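You operate a simulated robot arm through the tools that you are given. There is no shell and no other tool.

Carry out the task below with a simulated two-armed robot. There is one attempt and no reset: what you move stays moved.

## Task
On the packing bench, fold the grey cloth in half.

It is judged by the outcome, as a careful person would: the job done as asked, and still so three seconds after it is handed in. It fails if anything else is knocked over, pushed out of place, dropped, spilled or broken. Flat cloth is picked up by pressing the open fingertips on it (5 to 10 N) and closing them slowly along it; thin cloth reads only 2 to 8 mm in the jaws.

## Robot
Two 7-joint arms with two-finger parallel grippers on one trunk, on a base that moves. Base frame: it is fixed to the floor where the robot stands at the start and does not move with it; the origin is under the middle of the robot, x ahead of it, y to its left, z up. Lengths are in m, angles in rad, forces in N, time in s.
The left shoulder is at the start at [0.07, 0.134, 1.076], the right one opposite. With the tool pointing down near the work surface each hand reaches from about 0.1 to 0.64 m from the robot's upright axis, wherever it stands, measured 20 degrees to its own side. Places, roughly: grey cloth [3.25, -1.5, 0.75]; packing bench [3.8, -1.1, 0.8]. Payload 1.57 kg a hand.
The TCP of each hand is the grasp point between the finger pads, 0.03 m short of the fingertips. In the tool frame z runs along the fingers and y along their closing line. The gripper opens to 0.08 m. The fingers are 0.017 m wide and 0.012 m thick; the gripper's body (0.04 by 0.082 m) begins 0.08 m behind the TCP.
Orientation is that of the tool frame in the base frame, as a unit quaternion [x, y, z, w]. With the fingers straight down and closing along the base's y, the tool's x points along the base's -x, its y along +y and its z along -z.

## Interface
- The arms move only by the tool send_rows. It takes "left_motion", "right_motion" or both (then of equal length, played together; a hand with none holds still); each is a list that holds one entry, the list of rows, each a list of 7 numbers: the shift along the base's x, y, z in m, then the turn, a rotation vector about the base's x, y, z in rad, then the finger opening in m, from 0 to 0.08. In form: [[[x, y, z, wx, wy, wz, jaw], ...]]. A call has 1 to 20 rows; each row is the pose to reach, as a shift and turn from the pose commanded when the call began. Rows are played at 5 a second. More than 0.05 m and 0.15 rad between two rows, or a gripper value outside its range, and nothing of the call is played. A pose out of reach is approached as far as the arm can. The call stops where the force on the tool passes 40 N (or 10 N more than at its start, if that is more) or the arm is blocked; 0.2 s more then pass. The fingers move at their own pace (about 0.153 m/s each) and stop on an object; they squeeze with about 27 N. The grip force told is the motor's: it shows also when the fingers shut on nothing. Time passes only in rows, and 0.2 s behind the last, so rows that repeat a pose let the fingers close. The reply holds the time, the measured pose of the TCP, the force on the tool along the base axes, the opening and the grip force, in the units named above and with some noise, with the torque about the TCP (base axes, N m) and any sound that the robot's microphone picked up.
- Cameras (640 x 400 px; columns grow to the right, rows downward): "scene" is now at [0.1335, -0.0142, 1.295]; the picture's right is [-0.17, -0.99, 0.00], its down [-0.65, 0.11, -0.75] and it looks along [0.74, -0.13, -0.66] (base axes); focal length 278 px, centre (320, 200). "left" rides on the left gripper at [0.072, 0.007, -0.122] in its tool frame; the picture's right is [-0.09, 1.00, 0.00], its down [-0.84, -0.08, -0.54] and it looks along [-0.54, -0.05, 0.84] (tool axes); focal length 238 px, centre (320, 200). "right" rides on the right gripper at [0.072, -0.007, -0.122] in its tool frame; the picture's right is [0.09, 1.00, 0.00], its down [-0.84, 0.08, -0.54] and it looks along [-0.54, 0.05, 0.84] (tool axes); focal length 238 px, centre (320, 200). There is no depth. A picture from a camera that has moved, and an enlarged one, comes with that camera's place and axes in the base frame and with its lens.
- camera(camera): a new picture of that camera. The clock stands still meanwhile.
- lift_body(by): slides the trunk up (or, below 0, down) by that many m; the arms and the scene camera ride with it, the base frame stays. It gives what a move gives, with no picture.
- drive_base(legs): drives the robot by 1 to 6 legs, each [ahead, left, turn to the left] in m, m and rad, along the robot's own axes; the way and the turn of a leg run together, so that a leg with both is an arc; at most 1.5 m and 3.142 rad a leg. The arms and the cameras ride along, it lands a little off, and it stops where it bumps. It gives what a move gives.
- pan_tilt(pan, tilt): turns the head with the scene camera to pan (to the left, within 1.501 rad either way) and tilt (down, from -0.506 to 1.204), counted from straight ahead of the robot. It gives what a move gives.
- enlarge(camera, box): a new picture of the part [left, top, right, bottom] of that camera's present view, enlarged. The clock stands still meanwhile.
- sign_off(): hands the job in; it is judged then, once.

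Places have to be worked out from the pictures, the camera data and where the tool is seen. Open the grippers and draw the arms clear of the work before you hand the job in, unless the task says otherwise.

The tools are called as a command line: name --argument value ..., lists and objects as JSON in quotes. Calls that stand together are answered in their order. send_rows: Moves the arms, as the interface text tells. Its arguments: {"type":"object","properties":{"left_motion":{"type":"array","items":{"type":"array","items":{"type":"array","items":{"type":"number"}}}},"right_motion":{"type":"array","items":{"type":"array","items":{"type":"array","items":{"type":"number"}}}}},"required":[]} The other tools are called the same way: lift_body (by) moves the trunk up or down; drive_base (legs) drives the base; pan_tilt (pan, tilt) turns the head that bears the scene camera; camera (camera) takes a picture; enlarge (camera, box) takes an enlarged picture of a part of a camera's view; sign_off () hands the job in.

At the start:

```text
time: 0.0
left_tool_pos: [0.4652, 0.1688, 0.9369]
left_ee_rot: [0.0, 1.0, -0.001, -0.001]
left_wrist_force: [0.1, 0.3, -0.1]
left_wrist_torque: [0.01, 0.01, -0.01]
left_width: 0.0799
left_finger_force: 0.1
right_tool_pos: [0.4104, -0.197, 1.0422]
right_ee_rot: [0.0, 1.0, 0.0, 0.0]
right_wrist_force: [-0.5, -0.2, 0.1]
right_wrist_torque: [-0.01, 0.0, -0.02]
right_width: 0.0797
right_finger_force: 0.0
trunk travel left (down, up): [-0.65, 0.29]
robot x, y, heading: [-0.0017, -0.0025, 0.001]
head pan, tilt (commanded): [-0.168, 0.716]
```

scene: 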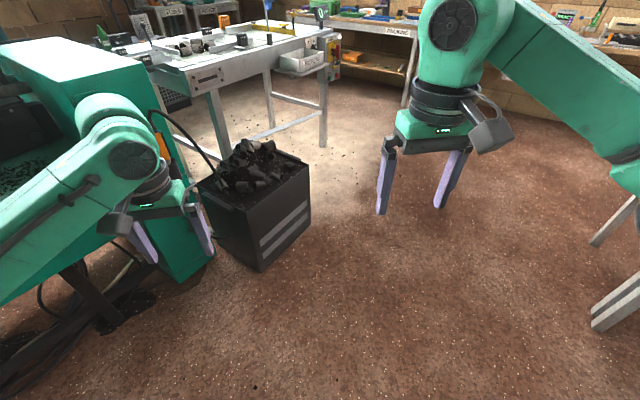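
right: 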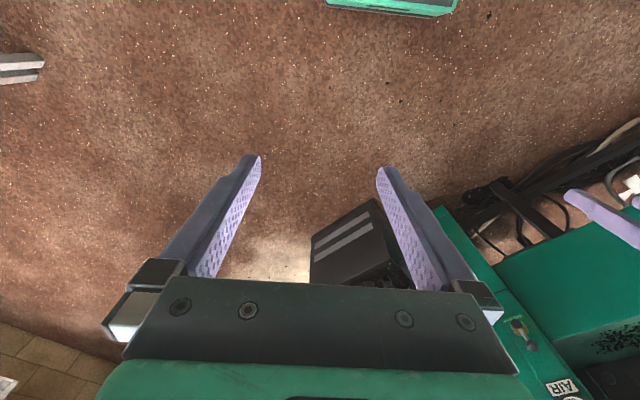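
left: 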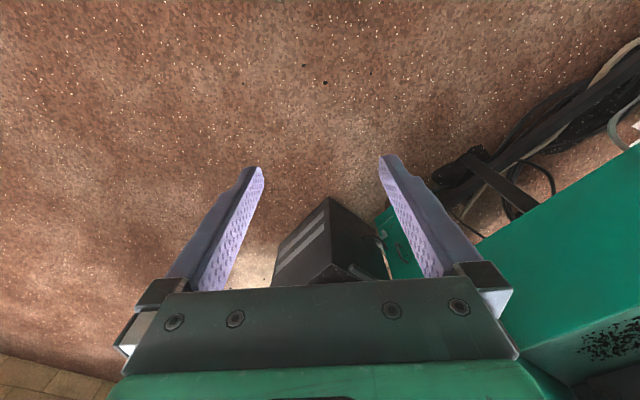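

The start picture shows a machine to the left, a bin with coal-like pieces ahead, and something at the far right. I look around with the head first to plan the drive to the bench at about [3.8, -1.1].

pan_tilt --pan -0.4 --tilt 0.25

camera --camera "scene"

```text
time: 0.9
left_tool_pos: [0.4645, 0.1696, 0.9376]
left_ee_rot: [0.0, 1.0, -0.001, -0.001]
left_wrist_force: [-0.5, -0.2, -0.2]
left_wrist_torque: [0.0, 0.01, 0.01]
left_width: 0.08
left_finger_force: 0.0
right_tool_pos: [0.4108, -0.1963, 1.042]
right_ee_rot: [0.0, 1.0, -0.001, 0.001]
right_wrist_force: [-0.1, -0.3, -0.1]
right_wrist_torque: [0.05, 0.01, 0.0]
right_width: 0.0802
right_finger_force: 0.0
trunk travel left (down, up): [-0.65, 0.29]
robot x, y, heading: [0.0013, -0.0009, 0.001]
head pan, tilt (commanded): [-0.4, 0.25]
```

```text
taken
camera scene: at [0.1364, -0.0364, 1.3371], right [-0.39, -0.92, 0.0], down [-0.23, 0.1, -0.97], along [0.89, -0.38, -0.25], focal length 278 px, centre (320, 200)
```

scene: 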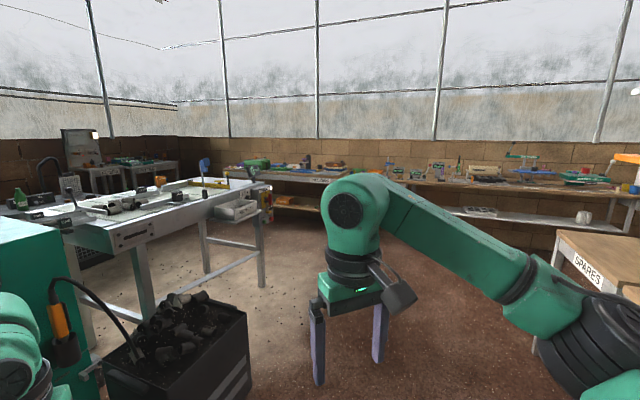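

The bench area sits near pixels (280–350, 160–180) behind the right arm. I enlarge that portion to see it better.

enlarge --camera "scene" --box '[180, 120, 380, 245]'

enlarge --camera "scene" --box '[380, 130, 640, 292]'

```text
3.20 times, centred on (280, 182) of scene
camera zoom: at [0.1364, -0.0364, 1.3371], right [-0.39, -0.92, 0.0], down [-0.23, 0.1, -0.97], along [0.89, -0.38, -0.25], focal length 889 px, centre (448, 256)
```

zoom: 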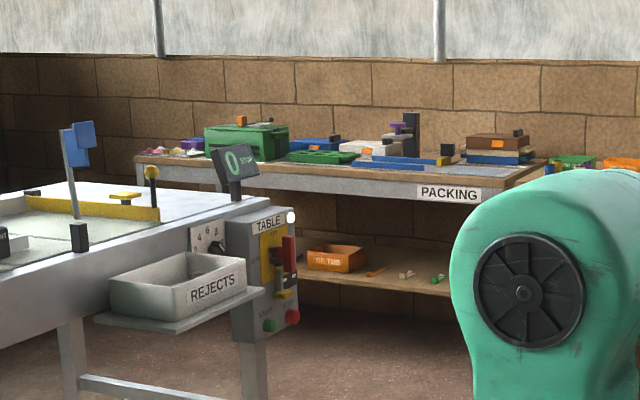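

```text
2.46 times, centred on (510, 211) of scene
camera zoom: at [0.1364, -0.0364, 1.3371], right [-0.39, -0.92, 0.0], down [-0.23, 0.1, -0.97], along [0.89, -0.38, -0.25], focal length 684 px, centre (-148, 173)
```

zoom: 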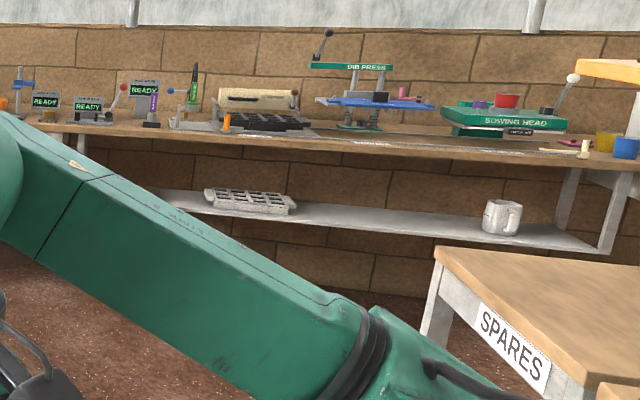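

The PACKING bench is turned about 40–45° to the base axes, with its right front corner near [3.06, -1.48]. The coal bin's far corner is near [1.5, -0.2] and the SPARES table near [1.0, -1.9], so I turn right and drive between them, then look again.

drive_base --legs '[[0, 0, -0.6], [1.4, 0, 0]]'

pan_tilt --pan 0.0 --tilt 0.3

camera --camera "scene"

```text
time: 9.7
left_tool_pos: [1.6946, -0.9004, 0.9365]
left_ee_rot: [0.278, 0.961, -0.001, -0.001]
left_wrist_force: [0.1, -0.9, -0.1]
left_wrist_torque: [0.0, -0.02, -0.01]
left_width: 0.0801
left_finger_force: 0.0
right_tool_pos: [1.4516, -1.179, 1.0424]
right_ee_rot: [0.278, 0.961, 0.0, 0.001]
right_wrist_force: [0.1, 0.1, 0.4]
right_wrist_torque: [0.0, 0.02, 0.0]
right_width: 0.08
right_finger_force: 0.1
trunk travel left (down, up): [-0.65, 0.29]
robot x, y, heading: [1.2066, -0.7908, -0.562]
head pan, tilt (commanded): [-0.4, 0.25]
```

```text
time: 10.6
left_tool_pos: [1.6934, -0.8994, 0.9362]
left_ee_rot: [0.278, 0.961, 0.0, -0.001]
left_wrist_force: [0.1, -0.2, -0.3]
left_wrist_torque: [0.0, 0.01, 0.01]
left_width: 0.0801
left_finger_force: 0.2
right_tool_pos: [1.4528, -1.1796, 1.0419]
right_ee_rot: [0.278, 0.961, 0.0, 0.0]
right_wrist_force: [-0.7, 0.5, 0.1]
right_wrist_torque: [0.0, 0.01, -0.03]
right_width: 0.0801
right_finger_force: 0.0
trunk travel left (down, up): [-0.65, 0.29]
robot x, y, heading: [1.2115, -0.7938, -0.567]
head pan, tilt (commanded): [0.0, 0.3]
```

```text
taken
camera scene: at [1.331, -0.8708, 1.3325], right [-0.53, -0.84, 0.0], down [-0.25, 0.16, -0.96], along [0.81, -0.51, -0.3], focal length 278 px, centre (320, 200)
```

scene: 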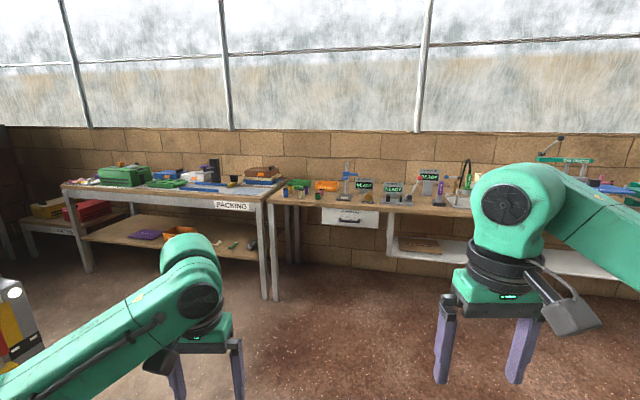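

enlarge --camera "scene" --box '[50, 140, 310, 302]'

```text
2.46 times, centred on (180, 221) of scene
camera zoom: at [1.331, -0.8708, 1.3325], right [-0.53, -0.84, 0.0], down [-0.25, 0.16, -0.96], along [0.81, -0.51, -0.3], focal length 684 px, centre (665, 148)
```

zoom: 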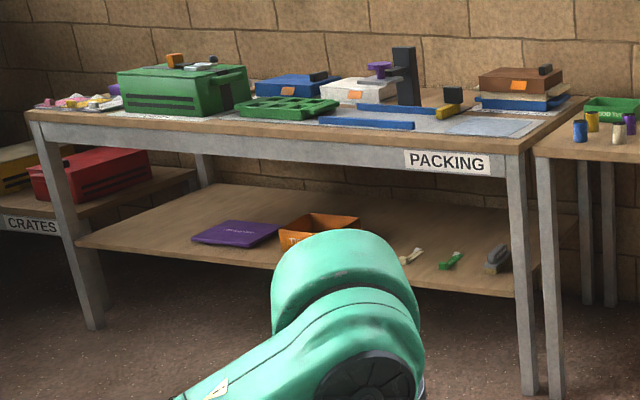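

The bench top is at about z = 0.8 and its front edge runs along about 45°, so facing it needs a heading near -0.79. The cloth lies near [3.24, -1.48] at the front right corner, and items stand next to it. I raise the trunk so the hands stay clear and drive closer.

lift_body --by 0.25

drive_base --legs '[[1.05, 0.15, 0], [0, 0, -0.22]]'

pan_tilt --pan 0.4 --tilt 0.6

camera --camera "scene"

```text
time: 13.2
left_tool_pos: [1.6928, -0.8995, 1.1876]
left_ee_rot: [0.279, 0.96, 0.0, -0.002]
left_wrist_force: [0.7, -0.2, 0.2]
left_wrist_torque: [0.01, 0.01, 0.0]
left_width: 0.0798
left_finger_force: 0.1
right_tool_pos: [1.4514, -1.1792, 1.2911]
right_ee_rot: [0.278, 0.96, 0.0, 0.0]
right_wrist_force: [0.4, -0.2, 0.0]
right_wrist_torque: [0.02, 0.0, 0.01]
right_width: 0.0799
right_finger_force: 0.2
trunk travel left (down, up): [-0.9, 0.04]
robot x, y, heading: [1.2074, -0.7883, -0.563]
head pan, tilt (commanded): [0.0, 0.3]
```

```text
time: 19.4
left_tool_pos: [2.6194, -1.4315, 1.1872]
left_ee_rot: [0.383, 0.924, -0.002, -0.002]
left_wrist_force: [0.7, 0.0, 0.6]
left_wrist_torque: [-0.01, 0.01, 0.0]
left_width: 0.0799
left_finger_force: 0.2
right_tool_pos: [2.3223, -1.6515, 1.2922]
right_ee_rot: [0.384, 0.924, -0.001, 0.0]
right_wrist_force: [-0.6, 1.0, -0.8]
right_wrist_torque: [0.03, -0.02, 0.01]
right_width: 0.0799
right_finger_force: 0.1
trunk travel left (down, up): [-0.9, 0.04]
robot x, y, heading: [2.1686, -1.225, -0.781]
head pan, tilt (commanded): [0.0, 0.3]
```

```text
time: 20.3
left_tool_pos: [2.6182, -1.4317, 1.1885]
left_ee_rot: [0.383, 0.924, 0.0, -0.001]
left_wrist_force: [-0.3, 0.6, -0.7]
left_wrist_torque: [0.03, -0.01, -0.02]
left_width: 0.08
left_finger_force: 0.1
right_tool_pos: [2.3214, -1.6528, 1.2919]
right_ee_rot: [0.382, 0.924, 0.0, -0.001]
right_wrist_force: [-0.6, -0.5, -0.5]
right_wrist_torque: [-0.01, 0.02, -0.01]
right_width: 0.08
right_finger_force: 0.0
trunk travel left (down, up): [-0.9, 0.04]
robot x, y, heading: [2.1671, -1.2178, -0.782]
head pan, tilt (commanded): [0.4, 0.6]
```

```text
taken
camera scene: at [2.287, -1.2918, 1.5551], right [-0.38, -0.93, 0.0], down [-0.52, 0.21, -0.83], along [0.77, -0.31, -0.56], focal length 278 px, centre (320, 200)
```

scene: 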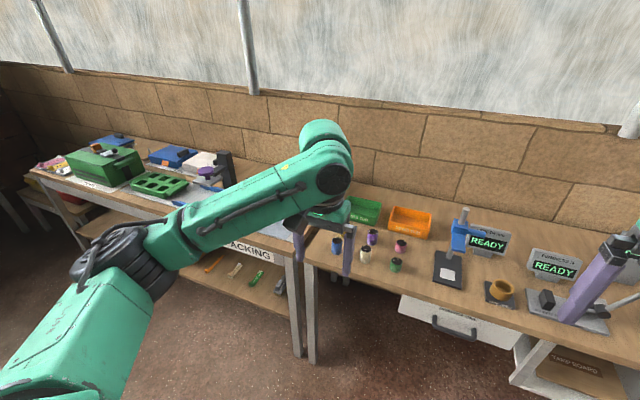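

The left arm hides the cloth from here. I move ahead a little and then left so the robot faces the cloth, staying about 0.4 m off the bench edge.

drive_base --legs '[[0.28, 0, 0], [0, 0.42, 0]]'

pan_tilt --pan 0.0 --tilt 0.9

camera --camera "scene"

camera --camera "left"

camera --camera "right"

```text
time: 24.4
left_tool_pos: [3.1021, -1.3398, 1.1876]
left_ee_rot: [0.384, 0.923, 0.001, -0.001]
left_wrist_force: [-0.4, 0.6, 0.6]
left_wrist_torque: [0.01, 0.0, 0.0]
left_width: 0.0799
left_finger_force: 0.1
right_tool_pos: [2.8037, -1.558, 1.2921]
right_ee_rot: [0.385, 0.923, 0.001, 0.0]
right_wrist_force: [0.2, 0.4, 0.1]
right_wrist_torque: [0.02, 0.0, -0.02]
right_width: 0.08
right_finger_force: 0.1
trunk travel left (down, up): [-0.9, 0.04]
robot x, y, heading: [2.6555, -1.1271, -0.786]
head pan, tilt (commanded): [0.4, 0.6]
```

```text
time: 25.2
left_tool_pos: [3.1023, -1.3375, 1.1874]
left_ee_rot: [0.385, 0.923, 0.0, -0.001]
left_wrist_force: [0.3, 0.3, 0.7]
left_wrist_torque: [0.01, 0.01, 0.05]
left_width: 0.0802
left_finger_force: 0.0
right_tool_pos: [2.8055, -1.5568, 1.291]
right_ee_rot: [0.384, 0.923, 0.0, 0.0]
right_wrist_force: [-0.1, 0.3, 0.7]
right_wrist_torque: [0.01, -0.01, -0.03]
right_width: 0.0801
right_finger_force: 0.0
trunk travel left (down, up): [-0.9, 0.04]
robot x, y, heading: [2.6579, -1.1287, -0.792]
head pan, tilt (commanded): [0.0, 0.901]
```

```text
taken
camera scene: at [2.7444, -1.2163, 1.5303], right [-0.71, -0.71, 0.0], down [-0.55, 0.56, -0.62], along [0.44, -0.44, -0.78], focal length 278 px, centre (320, 200)
```

scene: 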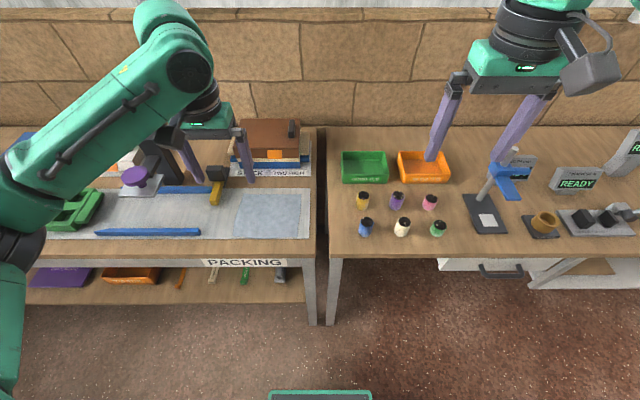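

```text
taken
camera left: at [3.0577, -1.2808, 1.3081], right [0.77, 0.64, 0.0], down [0.54, -0.65, 0.54], along [0.34, -0.42, -0.84], focal length 238 px, centre (320, 200)
```

left: 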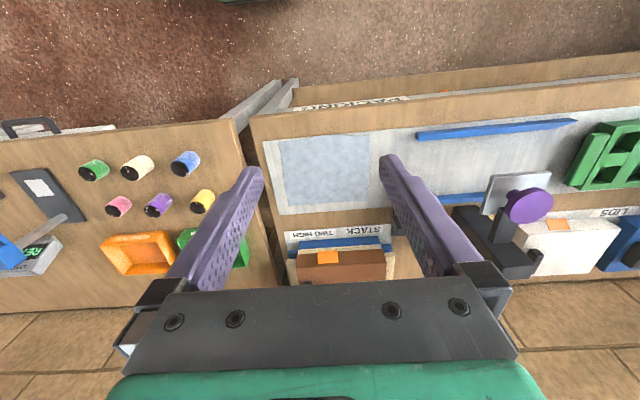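

```text
taken
camera right: at [2.7482, -1.51, 1.4134], right [0.64, 0.77, 0.0], down [0.64, -0.54, 0.54], along [0.42, -0.35, -0.84], focal length 238 px, centre (320, 200)
```

right: 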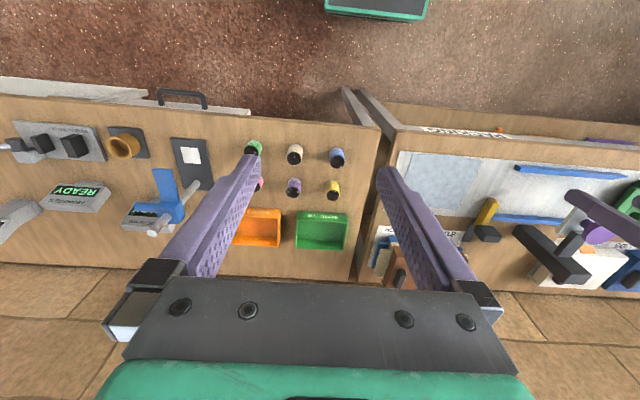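

The cloth is the light blue-grey rectangle on a grey work area near the bench's right end, with a yellow-handled tool and blue rails to its left and a stack of books behind. I enlarge to measure its corners.

enlarge --camera "scene" --box '[80, 100, 340, 262]'

enlarge --camera "left" --box '[230, 70, 470, 220]'

enlarge --camera "scene" --box '[200, 170, 328, 250]'

```text
2.46 times, centred on (210, 181) of scene
camera zoom: at [2.7444, -1.2163, 1.5303], right [-0.71, -0.71, 0.0], down [-0.55, 0.56, -0.62], along [0.44, -0.44, -0.78], focal length 684 px, centre (591, 247)
```

zoom: 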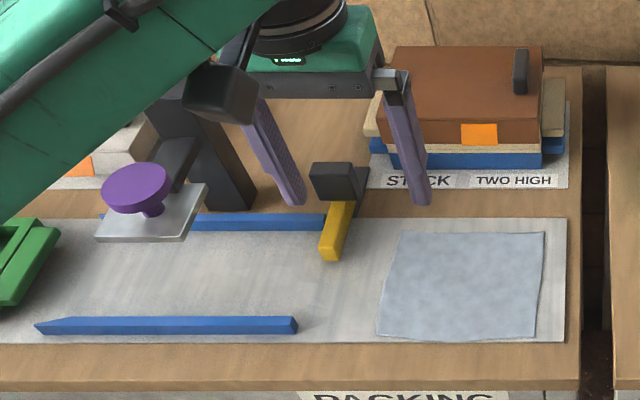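

```text
2.67 times, centred on (350, 145) of left
camera zoom: at [3.0577, -1.2808, 1.3081], right [0.77, 0.64, 0.0], down [0.54, -0.65, 0.54], along [0.34, -0.42, -0.84], focal length 636 px, centre (240, 347)
```

zoom: 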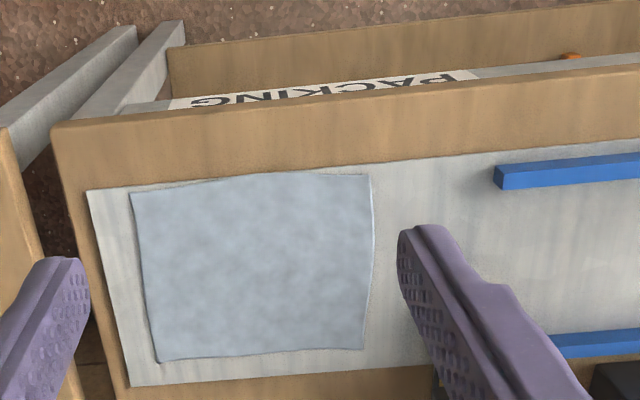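

```text
5.00 times, centred on (264, 210) of scene
camera zoom: at [2.7444, -1.2163, 1.5303], right [-0.71, -0.71, 0.0], down [-0.55, 0.56, -0.62], along [0.44, -0.44, -0.78], focal length 1390 px, centre (600, 150)
```

zoom: 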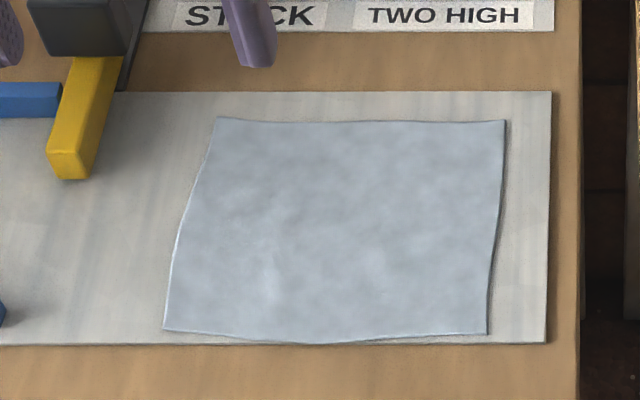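

Cloth corners on the 0.8 m plane come out at about 0.56–0.73 m ahead of the robot and 0.06–0.27 m to its left, so it is roughly 0.20 wide by 0.17 deep. The base front is about 0.23 m ahead and the bench edge about 0.49 m ahead, so I drive 0.165 left and 0.16 ahead to centre the cloth between the arms.

drive_base --legs '[[0, 0.165, 0], [0.16, 0, 0]]'

pan_tilt --pan 0.0 --tilt 1.0

camera --camera "scene"

```text
time: 27.7
left_tool_pos: [3.3323, -1.3319, 1.1888]
left_ee_rot: [0.384, 0.923, -0.001, 0.0]
left_wrist_force: [0.6, 0.7, 0.0]
left_wrist_torque: [-0.03, -0.05, -0.06]
left_width: 0.0799
left_finger_force: 0.1
right_tool_pos: [3.0356, -1.5521, 1.2935]
right_ee_rot: [0.385, 0.923, -0.001, 0.002]
right_wrist_force: [-0.5, 0.0, 0.3]
right_wrist_torque: [-0.02, -0.02, 0.03]
right_width: 0.0801
right_finger_force: 0.1
trunk travel left (down, up): [-0.9, 0.04]
robot x, y, heading: [2.8884, -1.1247, -0.789]
head pan, tilt (commanded): [0.0, 0.901]
```

```text
time: 28.4
left_tool_pos: [3.3338, -1.3355, 1.1869]
left_ee_rot: [0.384, 0.923, -0.001, -0.001]
left_wrist_force: [-0.1, -1.2, 1.0]
left_wrist_torque: [0.01, -0.02, 0.01]
left_width: 0.0798
left_finger_force: 0.2
right_tool_pos: [3.0354, -1.5532, 1.2938]
right_ee_rot: [0.385, 0.923, -0.001, 0.001]
right_wrist_force: [0.0, 0.1, -0.2]
right_wrist_torque: [-0.01, 0.01, -0.02]
right_width: 0.08
right_finger_force: 0.0
trunk travel left (down, up): [-0.9, 0.04]
robot x, y, heading: [2.8871, -1.1249, -0.786]
head pan, tilt (commanded): [0.0, 1.0]
```

```text
taken
camera scene: at [2.9705, -1.2084, 1.5231], right [-0.71, -0.7, 0.0], down [-0.59, 0.6, -0.54], along [0.38, -0.38, -0.84], focal length 278 px, centre (320, 200)
```

scene: 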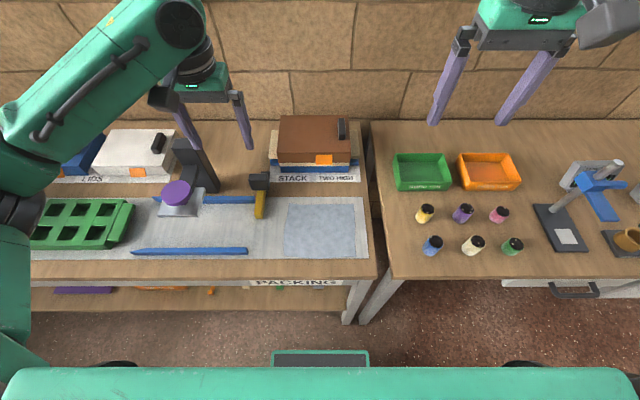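

The cloth is now centred ahead of the robot. I enlarge it to compute the corners precisely.

enlarge --camera "scene" --box '[240, 170, 400, 270]'

enlarge --camera "scene" --box '[120, 100, 400, 275]'

```text
4.00 times, centred on (320, 220) of scene
camera zoom: at [2.9705, -1.2084, 1.5231], right [-0.71, -0.7, 0.0], down [-0.59, 0.6, -0.54], along [0.38, -0.38, -0.84], focal length 1112 px, centre (320, 120)
```

zoom: 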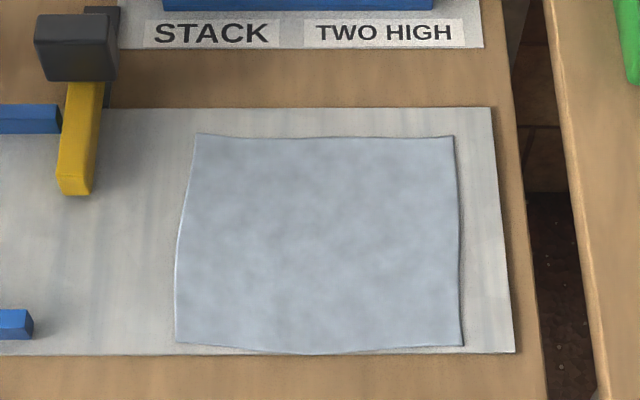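

```text
2.29 times, centred on (260, 188) of scene
camera zoom: at [2.9705, -1.2084, 1.5231], right [-0.71, -0.7, 0.0], down [-0.59, 0.6, -0.54], along [0.38, -0.38, -0.84], focal length 635 px, centre (457, 229)
```

zoom: 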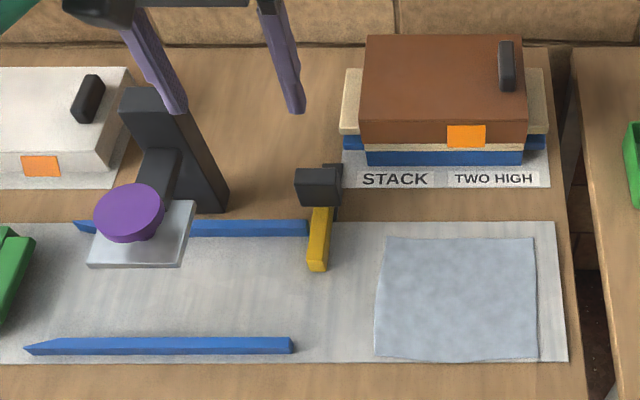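

The table top works out to z ≈ 0.805, with the cloth's near edge about 0.40 m ahead, its far edge about 0.565 m and its sides at ±0.10 m from my centre line. I plan to pinch both near corners (jaws closing along the edge) and fold away from the robot. First I bring both hands in above the near edge while still high.

send_rows --left_motion '[[[-0.0184, -0.0056, 0, 0, 0, 0, 0.07], [-0.0368, -0.0112, 0, 0, 0, 0, 0.06], [-0.0552, -0.0168, 0, 0, 0, 0, 0.05], [-0.0736, -0.0224, 0, 0, 0, 0, 0.045], [-0.092, -0.028, 0, 0, 0, 0, 0.04], [-0.1104, -0.0336, 0, 0, 0, 0, 0.036], [-0.1104, -0.0336, 0, 0, 0, 0, 0.036]]]' --right_motion '[[[0.0157, 0.0152, -0.0175, 0, 0, 0, 0.07], [0.0314, 0.0303, -0.035, 0, 0, 0, 0.06], [0.0472, 0.0455, -0.0525, 0, 0, 0, 0.05], [0.0629, 0.0607, -0.07, 0, 0, 0, 0.045], [0.0786, 0.0758, -0.0875, 0, 0, 0, 0.04], [0.0943, 0.091, -0.105, 0, 0, 0, 0.036], [0.0943, 0.091, -0.105, 0, 0, 0, 0.036]]]'

camera --camera "scene"

```text
time: 30.0
left_tool_pos: [3.2232, -1.3694, 1.1868]
left_ee_rot: [0.385, 0.923, -0.001, -0.001]
left_wrist_force: [-0.5, -0.3, 0.2]
left_wrist_torque: [-0.01, 0.01, -0.02]
left_width: 0.0359
left_finger_force: 0.0
right_tool_pos: [3.1304, -1.4642, 1.1858]
right_ee_rot: [0.385, 0.923, 0.0, 0.0]
right_wrist_force: [0.5, -0.5, 0.4]
right_wrist_torque: [-0.03, 0.0, 0.01]
right_width: 0.036
right_finger_force: 0.0
trunk travel left (down, up): [-0.9, 0.04]
robot x, y, heading: [2.8868, -1.1225, -0.794]
head pan, tilt (commanded): [0.0, 1.0]
```

```text
taken
camera scene: at [2.9711, -1.2095, 1.523], right [-0.71, -0.7, 0.0], down [-0.59, 0.6, -0.54], along [0.38, -0.38, -0.84], focal length 278 px, centre (320, 200)
```

scene: 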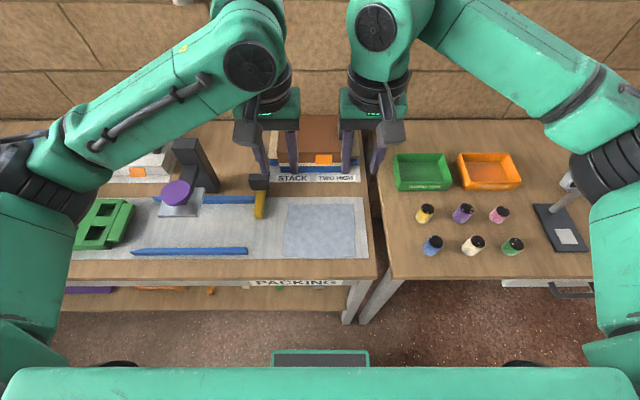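

Both hands hang side by side with a clear gap above the cloth's near half. I lower the hands (keeping the trunk high so the elbows stay well over the bench items) to about z = 0.94 and check.

send_rows --left_motion '[[[0, 0, -0.04, 0, 0, 0, 0.036], [0, 0, -0.08, 0, 0, 0, 0.036], [0, 0, -0.12, 0, 0, 0, 0.036], [0, 0, -0.16, 0, 0, 0, 0.036], [0, 0, -0.2, 0, 0, 0, 0.036], [0, 0, -0.24, 0, 0, 0, 0.036], [0, 0, -0.24, 0, 0, 0, 0.036]]]' --right_motion '[[[0, 0, -0.04, 0, 0, 0, 0.036], [0, 0, -0.08, 0, 0, 0, 0.036], [0, 0, -0.12, 0, 0, 0, 0.036], [0, 0, -0.16, 0, 0, 0, 0.036], [0, 0, -0.2, 0, 0, 0, 0.036], [0, 0, -0.24, 0, 0, 0, 0.036], [0, 0, -0.24, 0, 0, 0, 0.036]]]'

camera --camera "scene"

camera --camera "left"

camera --camera "right"

```text
time: 31.6
left_tool_pos: [3.2244, -1.3697, 0.9458]
left_ee_rot: [0.385, 0.923, -0.001, 0.0]
left_wrist_force: [-0.4, -0.4, -0.1]
left_wrist_torque: [0.01, -0.01, -0.02]
left_width: 0.0359
left_finger_force: 0.0
right_tool_pos: [3.1304, -1.4607, 0.9467]
right_ee_rot: [0.385, 0.923, 0.0, 0.0]
right_wrist_force: [0.1, -0.8, 0.1]
right_wrist_torque: [0.01, 0.04, 0.0]
right_width: 0.0359
right_finger_force: 0.0
trunk travel left (down, up): [-0.9, 0.04]
robot x, y, heading: [2.8845, -1.1266, -0.789]
head pan, tilt (commanded): [0.0, 1.0]
```

```text
taken
camera scene: at [2.9711, -1.2094, 1.523], right [-0.71, -0.7, 0.0], down [-0.59, 0.6, -0.54], along [0.38, -0.38, -0.84], focal length 278 px, centre (320, 200)
```

scene: 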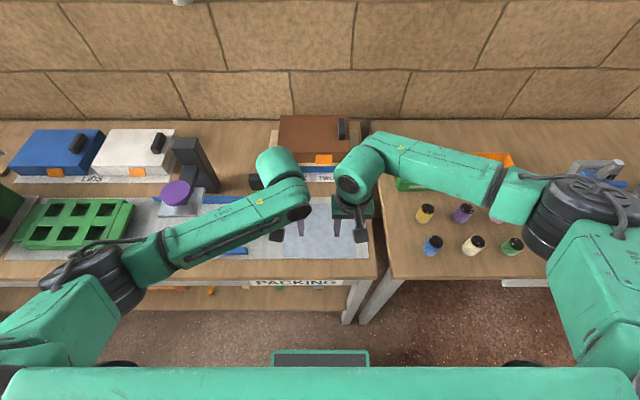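

```text
taken
camera left: at [3.1796, -1.3121, 1.0672], right [0.77, 0.64, 0.0], down [0.54, -0.65, 0.54], along [0.34, -0.42, -0.84], focal length 238 px, centre (320, 200)
```

left: 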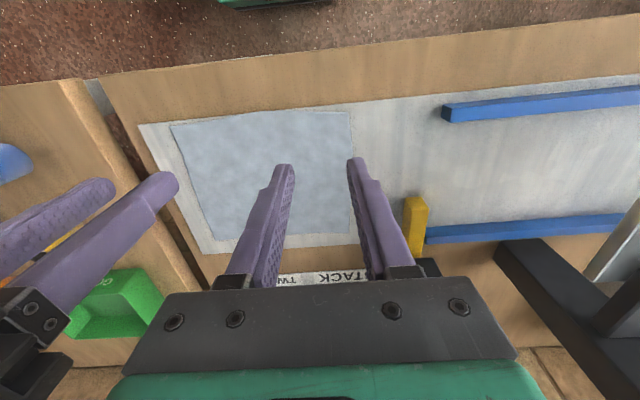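

```text
taken
camera right: at [3.0732, -1.4134, 1.0678], right [0.64, 0.77, 0.0], down [0.64, -0.54, 0.54], along [0.42, -0.35, -0.84], focal length 238 px, centre (320, 200)
```

right: 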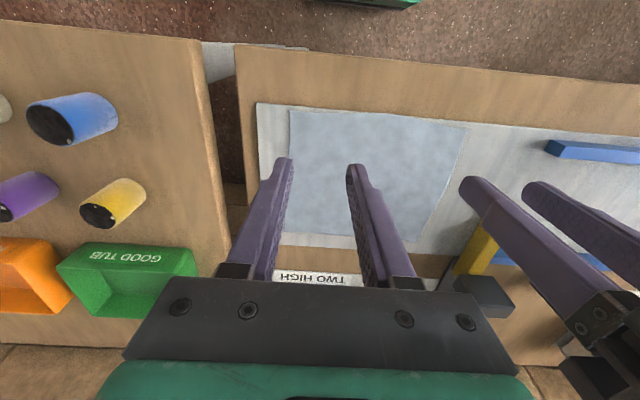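

Three cameras agree: near corners at 0.397 m ahead and ±0.097 m from centre. The hands sit at 0.41 m ahead and ±0.066, so the fingers would land just inside the corners. I descend to about 2 cm above the expected contact.

send_rows --left_motion '[[[0, 0, -0.03, 0, 0, 0, 0.036], [0, 0, -0.06, 0, 0, 0, 0.036], [0, 0, -0.08, 0, 0, 0, 0.036], [0, 0, -0.09, 0, 0, 0, 0.036], [0, 0, -0.095, 0, 0, 0, 0.036], [0, 0, -0.095, 0, 0, 0, 0.036]]]' --right_motion '[[[0, 0, -0.03, 0, 0, 0, 0.036], [0, 0, -0.06, 0, 0, 0, 0.036], [0, 0, -0.08, 0, 0, 0, 0.036], [0, 0, -0.09, 0, 0, 0, 0.036], [0, 0, -0.095, 0, 0, 0, 0.036], [0, 0, -0.095, 0, 0, 0, 0.036]]]'

camera --camera "left"

camera --camera "right"

```text
time: 33.0
left_tool_pos: [3.2223, -1.3681, 0.8521]
left_ee_rot: [0.383, 0.924, 0.0, -0.002]
left_wrist_force: [-0.8, -0.9, -0.3]
left_wrist_torque: [0.0, -0.01, 0.0]
left_width: 0.0363
left_finger_force: 0.1
right_tool_pos: [3.1298, -1.4631, 0.8511]
right_ee_rot: [0.385, 0.923, 0.0, 0.0]
right_wrist_force: [0.6, 0.3, 0.0]
right_wrist_torque: [0.03, -0.01, 0.02]
right_width: 0.036
right_finger_force: 0.0
trunk travel left (down, up): [-0.9, 0.04]
robot x, y, heading: [2.8877, -1.126, -0.783]
head pan, tilt (commanded): [0.0, 1.0]
```

```text
taken
camera left: at [3.1777, -1.3114, 0.9729], right [0.77, 0.64, 0.0], down [0.54, -0.65, 0.54], along [0.34, -0.42, -0.84], focal length 238 px, centre (320, 200)
```

left: 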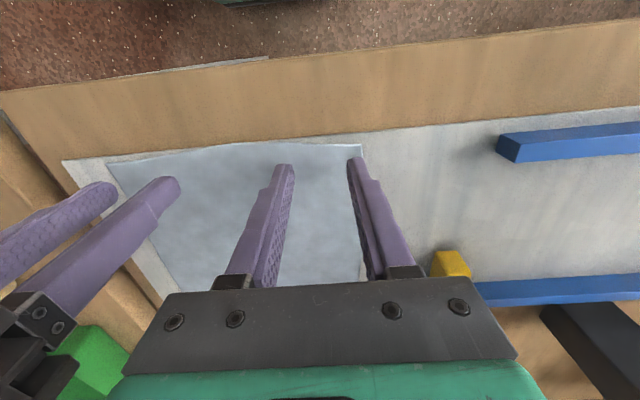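

```text
taken
camera right: at [3.0734, -1.4159, 0.9727], right [0.64, 0.77, 0.0], down [0.64, -0.54, 0.54], along [0.42, -0.35, -0.84], focal length 238 px, centre (320, 200)
```

right: 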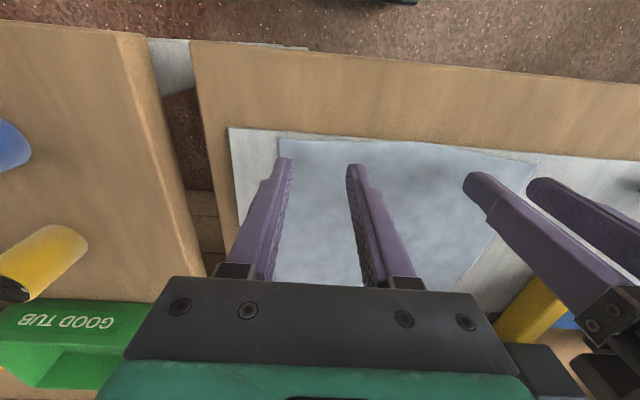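

The fingertips are over the cloth just inside the near corners and no contact is felt yet. I go down in small steps toward contact.

send_rows --left_motion '[[[0, 0, -0.004, 0, 0, 0, 0.036], [0, 0, -0.008, 0, 0, 0, 0.036], [0, 0, -0.011, 0, 0, 0, 0.036], [0, 0, -0.011, 0, 0, 0, 0.036]]]' --right_motion '[[[0, 0, -0.004, 0, 0, 0, 0.036], [0, 0, -0.008, 0, 0, 0, 0.036], [0, 0, -0.011, 0, 0, 0, 0.036], [0, 0, -0.011, 0, 0, 0, 0.036]]]'

```text
time: 34.0
left_tool_pos: [3.2222, -1.3686, 0.8405]
left_ee_rot: [0.385, 0.923, 0.0, -0.002]
left_wrist_force: [0.1, -1.1, -0.7]
left_wrist_torque: [0.0, 0.04, 0.01]
left_width: 0.0363
left_finger_force: 0.0
right_tool_pos: [3.1304, -1.4638, 0.8405]
right_ee_rot: [0.385, 0.923, 0.0, 0.0]
right_wrist_force: [0.2, 0.3, 0.1]
right_wrist_torque: [-0.02, 0.01, 0.03]
right_width: 0.0362
right_finger_force: 0.1
trunk travel left (down, up): [-0.9, 0.04]
robot x, y, heading: [2.8829, -1.1249, -0.792]
head pan, tilt (commanded): [0.0, 1.0]
```

Still free at z = 0.8405 (tips about 0.81). I continue 2 mm at a time.

send_rows --left_motion '[[[0, 0, -0.002, 0, 0, 0, 0.036], [0, 0, -0.004, 0, 0, 0, 0.036], [0, 0, -0.004, 0, 0, 0, 0.036]]]' --right_motion '[[[0, 0, -0.002, 0, 0, 0, 0.036], [0, 0, -0.004, 0, 0, 0, 0.036], [0, 0, -0.004, 0, 0, 0, 0.036]]]'

```text
time: 34.8
left_tool_pos: [3.2254, -1.3685, 0.8369]
left_ee_rot: [0.385, 0.923, 0.0, -0.001]
left_wrist_force: [0.1, 0.1, -0.8]
left_wrist_torque: [-0.01, -0.02, 0.04]
left_width: 0.0359
left_finger_force: 0.0
right_tool_pos: [3.1304, -1.4624, 0.8384]
right_ee_rot: [0.385, 0.923, 0.0, 0.0]
right_wrist_force: [0.1, 0.3, -0.9]
right_wrist_torque: [-0.01, 0.0, 0.01]
right_width: 0.0362
right_finger_force: 0.0
trunk travel left (down, up): [-0.9, 0.04]
robot x, y, heading: [2.8843, -1.1258, -0.79]
head pan, tilt (commanded): [0.0, 1.0]
```

No contact yet at about 0.837. Another few millimetres.

send_rows --left_motion '[[[0, 0, -0.002, 0, 0, 0, 0.036], [0, 0, -0.004, 0, 0, 0, 0.036], [0, 0, -0.004, 0, 0, 0, 0.036]]]' --right_motion '[[[0, 0, -0.002, 0, 0, 0, 0.036], [0, 0, -0.004, 0, 0, 0, 0.036], [0, 0, -0.004, 0, 0, 0, 0.036]]]'

```text
time: 35.6
left_tool_pos: [3.2238, -1.3681, 0.8349]
left_ee_rot: [0.384, 0.923, -0.002, 0.001]
left_wrist_force: [2.3, -1.0, 13.5]
left_wrist_torque: [0.13, -0.19, -0.02]
left_width: 0.0362
left_finger_force: 0.1
right_tool_pos: [3.1313, -1.4632, 0.836]
right_ee_rot: [0.385, 0.923, -0.001, 0.002]
right_wrist_force: [2.1, -2.6, 14.4]
right_wrist_torque: [-0.11, 0.08, 0.03]
right_width: 0.0361
right_finger_force: 0.0
trunk travel left (down, up): [-0.9, 0.04]
robot x, y, heading: [2.888, -1.1259, -0.789]
head pan, tilt (commanded): [0.0, 1.0]
```

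Contact: about 14 N on each hand, a bit above the wanted 5–10 N. I ease up by 1 mm.

send_rows --left_motion '[[[0, 0, 0.001, 0, 0, 0, 0.036], [0, 0, 0.001, 0, 0, 0, 0.036]]]' --right_motion '[[[0, 0, 0.001, 0, 0, 0, 0.036], [0, 0, 0.001, 0, 0, 0, 0.036]]]'

camera --camera "left"

camera --camera "right"

```text
time: 36.2
left_tool_pos: [3.2232, -1.3681, 0.8351]
left_ee_rot: [0.385, 0.923, -0.001, 0.001]
left_wrist_force: [1.2, -2.3, 10.4]
left_wrist_torque: [0.04, -0.12, -0.03]
left_width: 0.036
left_finger_force: 0.1
right_tool_pos: [3.1296, -1.4636, 0.8351]
right_ee_rot: [0.385, 0.923, 0.0, 0.002]
right_wrist_force: [2.0, -2.1, 17.7]
right_wrist_torque: [-0.1, 0.1, 0.01]
right_width: 0.036
right_finger_force: 0.1
trunk travel left (down, up): [-0.9, 0.04]
robot x, y, heading: [2.885, -1.1278, -0.787]
head pan, tilt (commanded): [0.0, 1.0]
```

```text
taken
camera left: at [3.177, -1.3103, 0.9563], right [0.77, 0.64, 0.0], down [0.53, -0.65, 0.54], along [0.34, -0.42, -0.84], focal length 238 px, centre (320, 200)
```

left: 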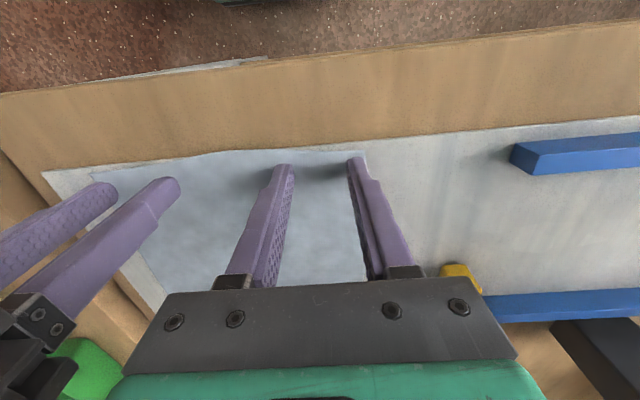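

```text
taken
camera right: at [3.0727, -1.4149, 0.9565], right [0.64, 0.77, 0.0], down [0.64, -0.54, 0.55], along [0.42, -0.35, -0.84], focal length 238 px, centre (320, 200)
```

right: 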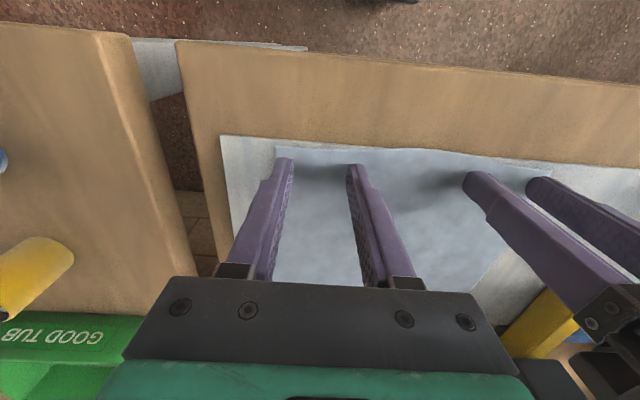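

Left reads about 10 N and right about 18 N. I ease the right hand up another 1.5 mm and the left 0.5 mm before closing.

send_rows --left_motion '[[[0, 0, 0.0005, 0, 0, 0, 0.036], [0, 0, 0.0005, 0, 0, 0, 0.036], [0, 0, 0.0005, 0, 0, 0, 0.036]]]' --right_motion '[[[0, 0, 0.0015, 0, 0, 0, 0.036], [0, 0, 0.0015, 0, 0, 0, 0.036], [0, 0, 0.0015, 0, 0, 0, 0.036]]]'

```text
time: 37.0
left_tool_pos: [3.2217, -1.3665, 0.8351]
left_ee_rot: [0.384, 0.923, -0.001, 0.0]
left_wrist_force: [-0.3, -0.8, 8.2]
left_wrist_torque: [0.09, -0.08, 0.0]
left_width: 0.0361
left_finger_force: 0.1
right_tool_pos: [3.1295, -1.4614, 0.8361]
right_ee_rot: [0.384, 0.923, 0.0, 0.0]
right_wrist_force: [1.2, 1.4, 5.9]
right_wrist_torque: [0.03, -0.02, 0.01]
right_width: 0.036
right_finger_force: 0.0
trunk travel left (down, up): [-0.9, 0.04]
robot x, y, heading: [2.8864, -1.1231, -0.789]
head pan, tilt (commanded): [0.0, 1.0]
```

Left 8 N and right 6 N, both in the right band. I now close both grippers slowly along the cloth.

send_rows --left_motion '[[[0, 0, 0, 0, 0, 0, 0.034], [0, 0, 0, 0, 0, 0, 0.031], [0, 0, 0, 0, 0, 0, 0.028], [0, 0, 0, 0, 0, 0, 0.025], [0, 0, 0, 0, 0, 0, 0.022], [0, 0, 0, 0, 0, 0, 0.019], [0, 0, 0, 0, 0, 0, 0.016], [0, 0, 0, 0, 0, 0, 0.013], [0, 0, 0, 0, 0, 0, 0.01], [0, 0, 0, 0, 0, 0, 0.007], [0, 0, 0, 0, 0, 0, 0.004], [0, 0, 0, 0, 0, 0, 0.001], [0, 0, 0, 0, 0, 0, 0.0], [0, 0, 0, 0, 0, 0, 0.0]]]' --right_motion '[[[0, 0, 0, 0, 0, 0, 0.034], [0, 0, 0, 0, 0, 0, 0.031], [0, 0, 0, 0, 0, 0, 0.028], [0, 0, 0, 0, 0, 0, 0.025], [0, 0, 0, 0, 0, 0, 0.022], [0, 0, 0, 0, 0, 0, 0.019], [0, 0, 0, 0, 0, 0, 0.016], [0, 0, 0, 0, 0, 0, 0.013], [0, 0, 0, 0, 0, 0, 0.01], [0, 0, 0, 0, 0, 0, 0.007], [0, 0, 0, 0, 0, 0, 0.004], [0, 0, 0, 0, 0, 0, 0.001], [0, 0, 0, 0, 0, 0, 0.0], [0, 0, 0, 0, 0, 0, 0.0]]]'

camera --camera "left"

camera --camera "right"

```text
time: 40.0
left_tool_pos: [3.2213, -1.3689, 0.8363]
left_ee_rot: [0.385, 0.923, -0.001, -0.001]
left_wrist_force: [-9.0, -9.8, 5.1]
left_wrist_torque: [-0.22, 0.24, 0.08]
left_width: 0.0067
left_finger_force: 26.0
right_tool_pos: [3.1311, -1.4621, 0.8361]
right_ee_rot: [0.385, 0.923, 0.0, 0.001]
right_wrist_force: [8.5, 8.1, 0.7]
right_wrist_torque: [0.24, -0.28, -0.02]
right_width: 0.0021
right_finger_force: 23.1
trunk travel left (down, up): [-0.9, 0.04]
robot x, y, heading: [2.886, -1.1286, -0.787]
head pan, tilt (commanded): [0.0, 1.0]
```

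```text
taken
camera left: at [3.1769, -1.3112, 0.9564], right [0.77, 0.64, 0.0], down [0.54, -0.65, 0.54], along [0.34, -0.42, -0.84], focal length 238 px, centre (320, 200)
```

left: 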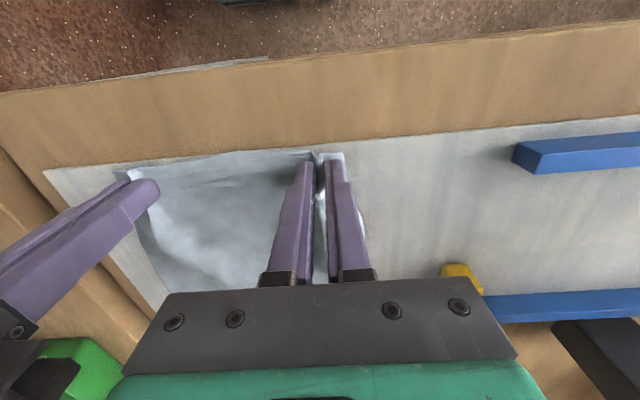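

```text
taken
camera right: at [3.0733, -1.4151, 0.9572], right [0.64, 0.77, 0.0], down [0.64, -0.54, 0.54], along [0.42, -0.35, -0.84], focal length 238 px, centre (320, 200)
```

right: 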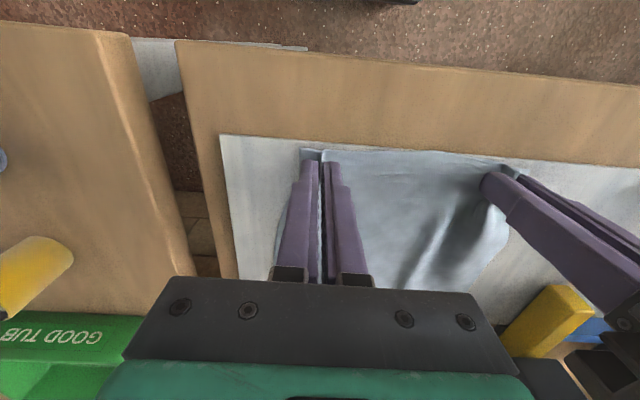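

Left jaws stopped at 6.7 mm and right at 2.1 mm, and opposing 12 N side forces show the cloth is held taut between the two hands. I look closer at the grips.

enlarge --camera "left" --box '[200, 110, 440, 260]'

enlarge --camera "right" --box '[210, 110, 450, 260]'

```text
2.67 times, centred on (320, 185) of left
camera zoom: at [3.1769, -1.3112, 0.9564], right [0.77, 0.64, 0.0], down [0.54, -0.65, 0.54], along [0.34, -0.42, -0.84], focal length 636 px, centre (320, 240)
```

zoom: 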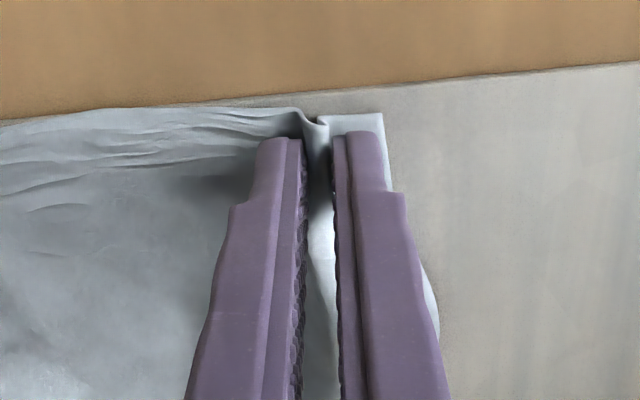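

```text
2.67 times, centred on (330, 185) of right
camera zoom: at [3.0733, -1.4151, 0.9572], right [0.64, 0.77, 0.0], down [0.64, -0.54, 0.54], along [0.42, -0.35, -0.84], focal length 636 px, centre (293, 240)
```

zoom: 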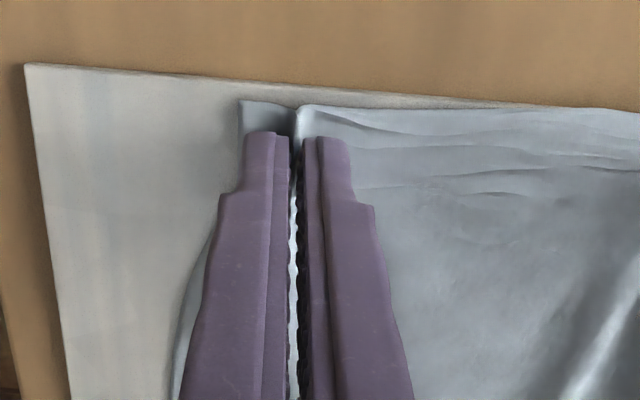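

Both jaws hold a ridge of cloth right at the near edge. I lift 8 mm and bring the hands 2 mm toward each other to relax the tension, then check the hold.

send_rows --left_motion '[[[-0.0007, -0.0007, 0.003, 0, 0, 0, 0.0], [-0.0014, -0.0014, 0.006, 0, 0, 0, 0.0], [-0.0014, -0.0014, 0.01, 0, 0, 0, 0.0], [-0.0014, -0.0014, 0.01, 0, 0, 0, 0.0]]]' --right_motion '[[[0.0007, 0.0007, 0.003, 0, 0, 0, 0.0], [0.0014, 0.0014, 0.006, 0, 0, 0, 0.0], [0.0014, 0.0014, 0.01, 0, 0, 0, 0.0], [0.0014, 0.0014, 0.01, 0, 0, 0, 0.0]]]'

camera --camera "left"

camera --camera "right"

```text
time: 41.0
left_tool_pos: [3.2242, -1.3701, 0.8449]
left_ee_rot: [0.384, 0.923, 0.0, -0.001]
left_wrist_force: [-4.2, -5.4, 0.3]
left_wrist_torque: [-0.16, 0.18, 0.04]
left_width: 0.0063
left_finger_force: 25.6
right_tool_pos: [3.1314, -1.4614, 0.8457]
right_ee_rot: [0.385, 0.923, 0.001, 0.0]
right_wrist_force: [5.2, 5.4, -0.4]
right_wrist_torque: [0.19, -0.18, -0.04]
right_width: 0.0021
right_finger_force: 23.8
trunk travel left (down, up): [-0.9, 0.04]
robot x, y, heading: [2.8871, -1.1246, -0.788]
head pan, tilt (commanded): [0.0, 1.0]
```

```text
taken
camera left: at [3.1775, -1.3131, 0.9655], right [0.77, 0.64, 0.0], down [0.54, -0.65, 0.54], along [0.34, -0.42, -0.84], focal length 238 px, centre (320, 200)
```

left: 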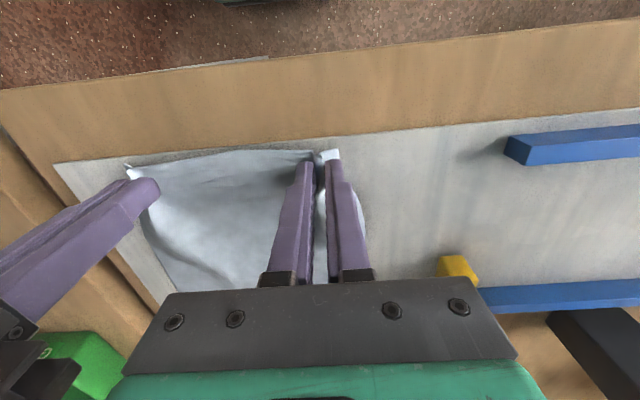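

```text
taken
camera right: at [3.0747, -1.4145, 0.9669], right [0.64, 0.77, 0.0], down [0.64, -0.54, 0.54], along [0.41, -0.35, -0.84], focal length 238 px, centre (320, 200)
```

right: 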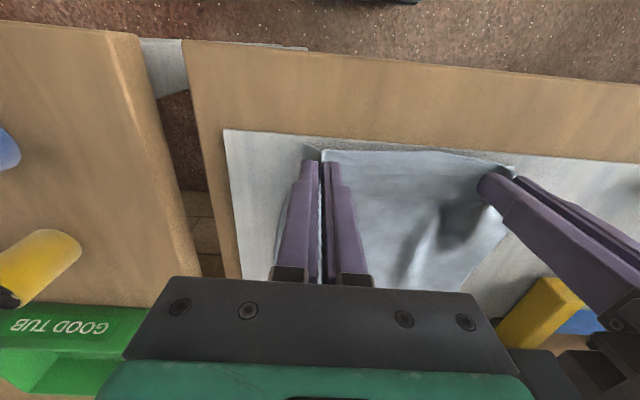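

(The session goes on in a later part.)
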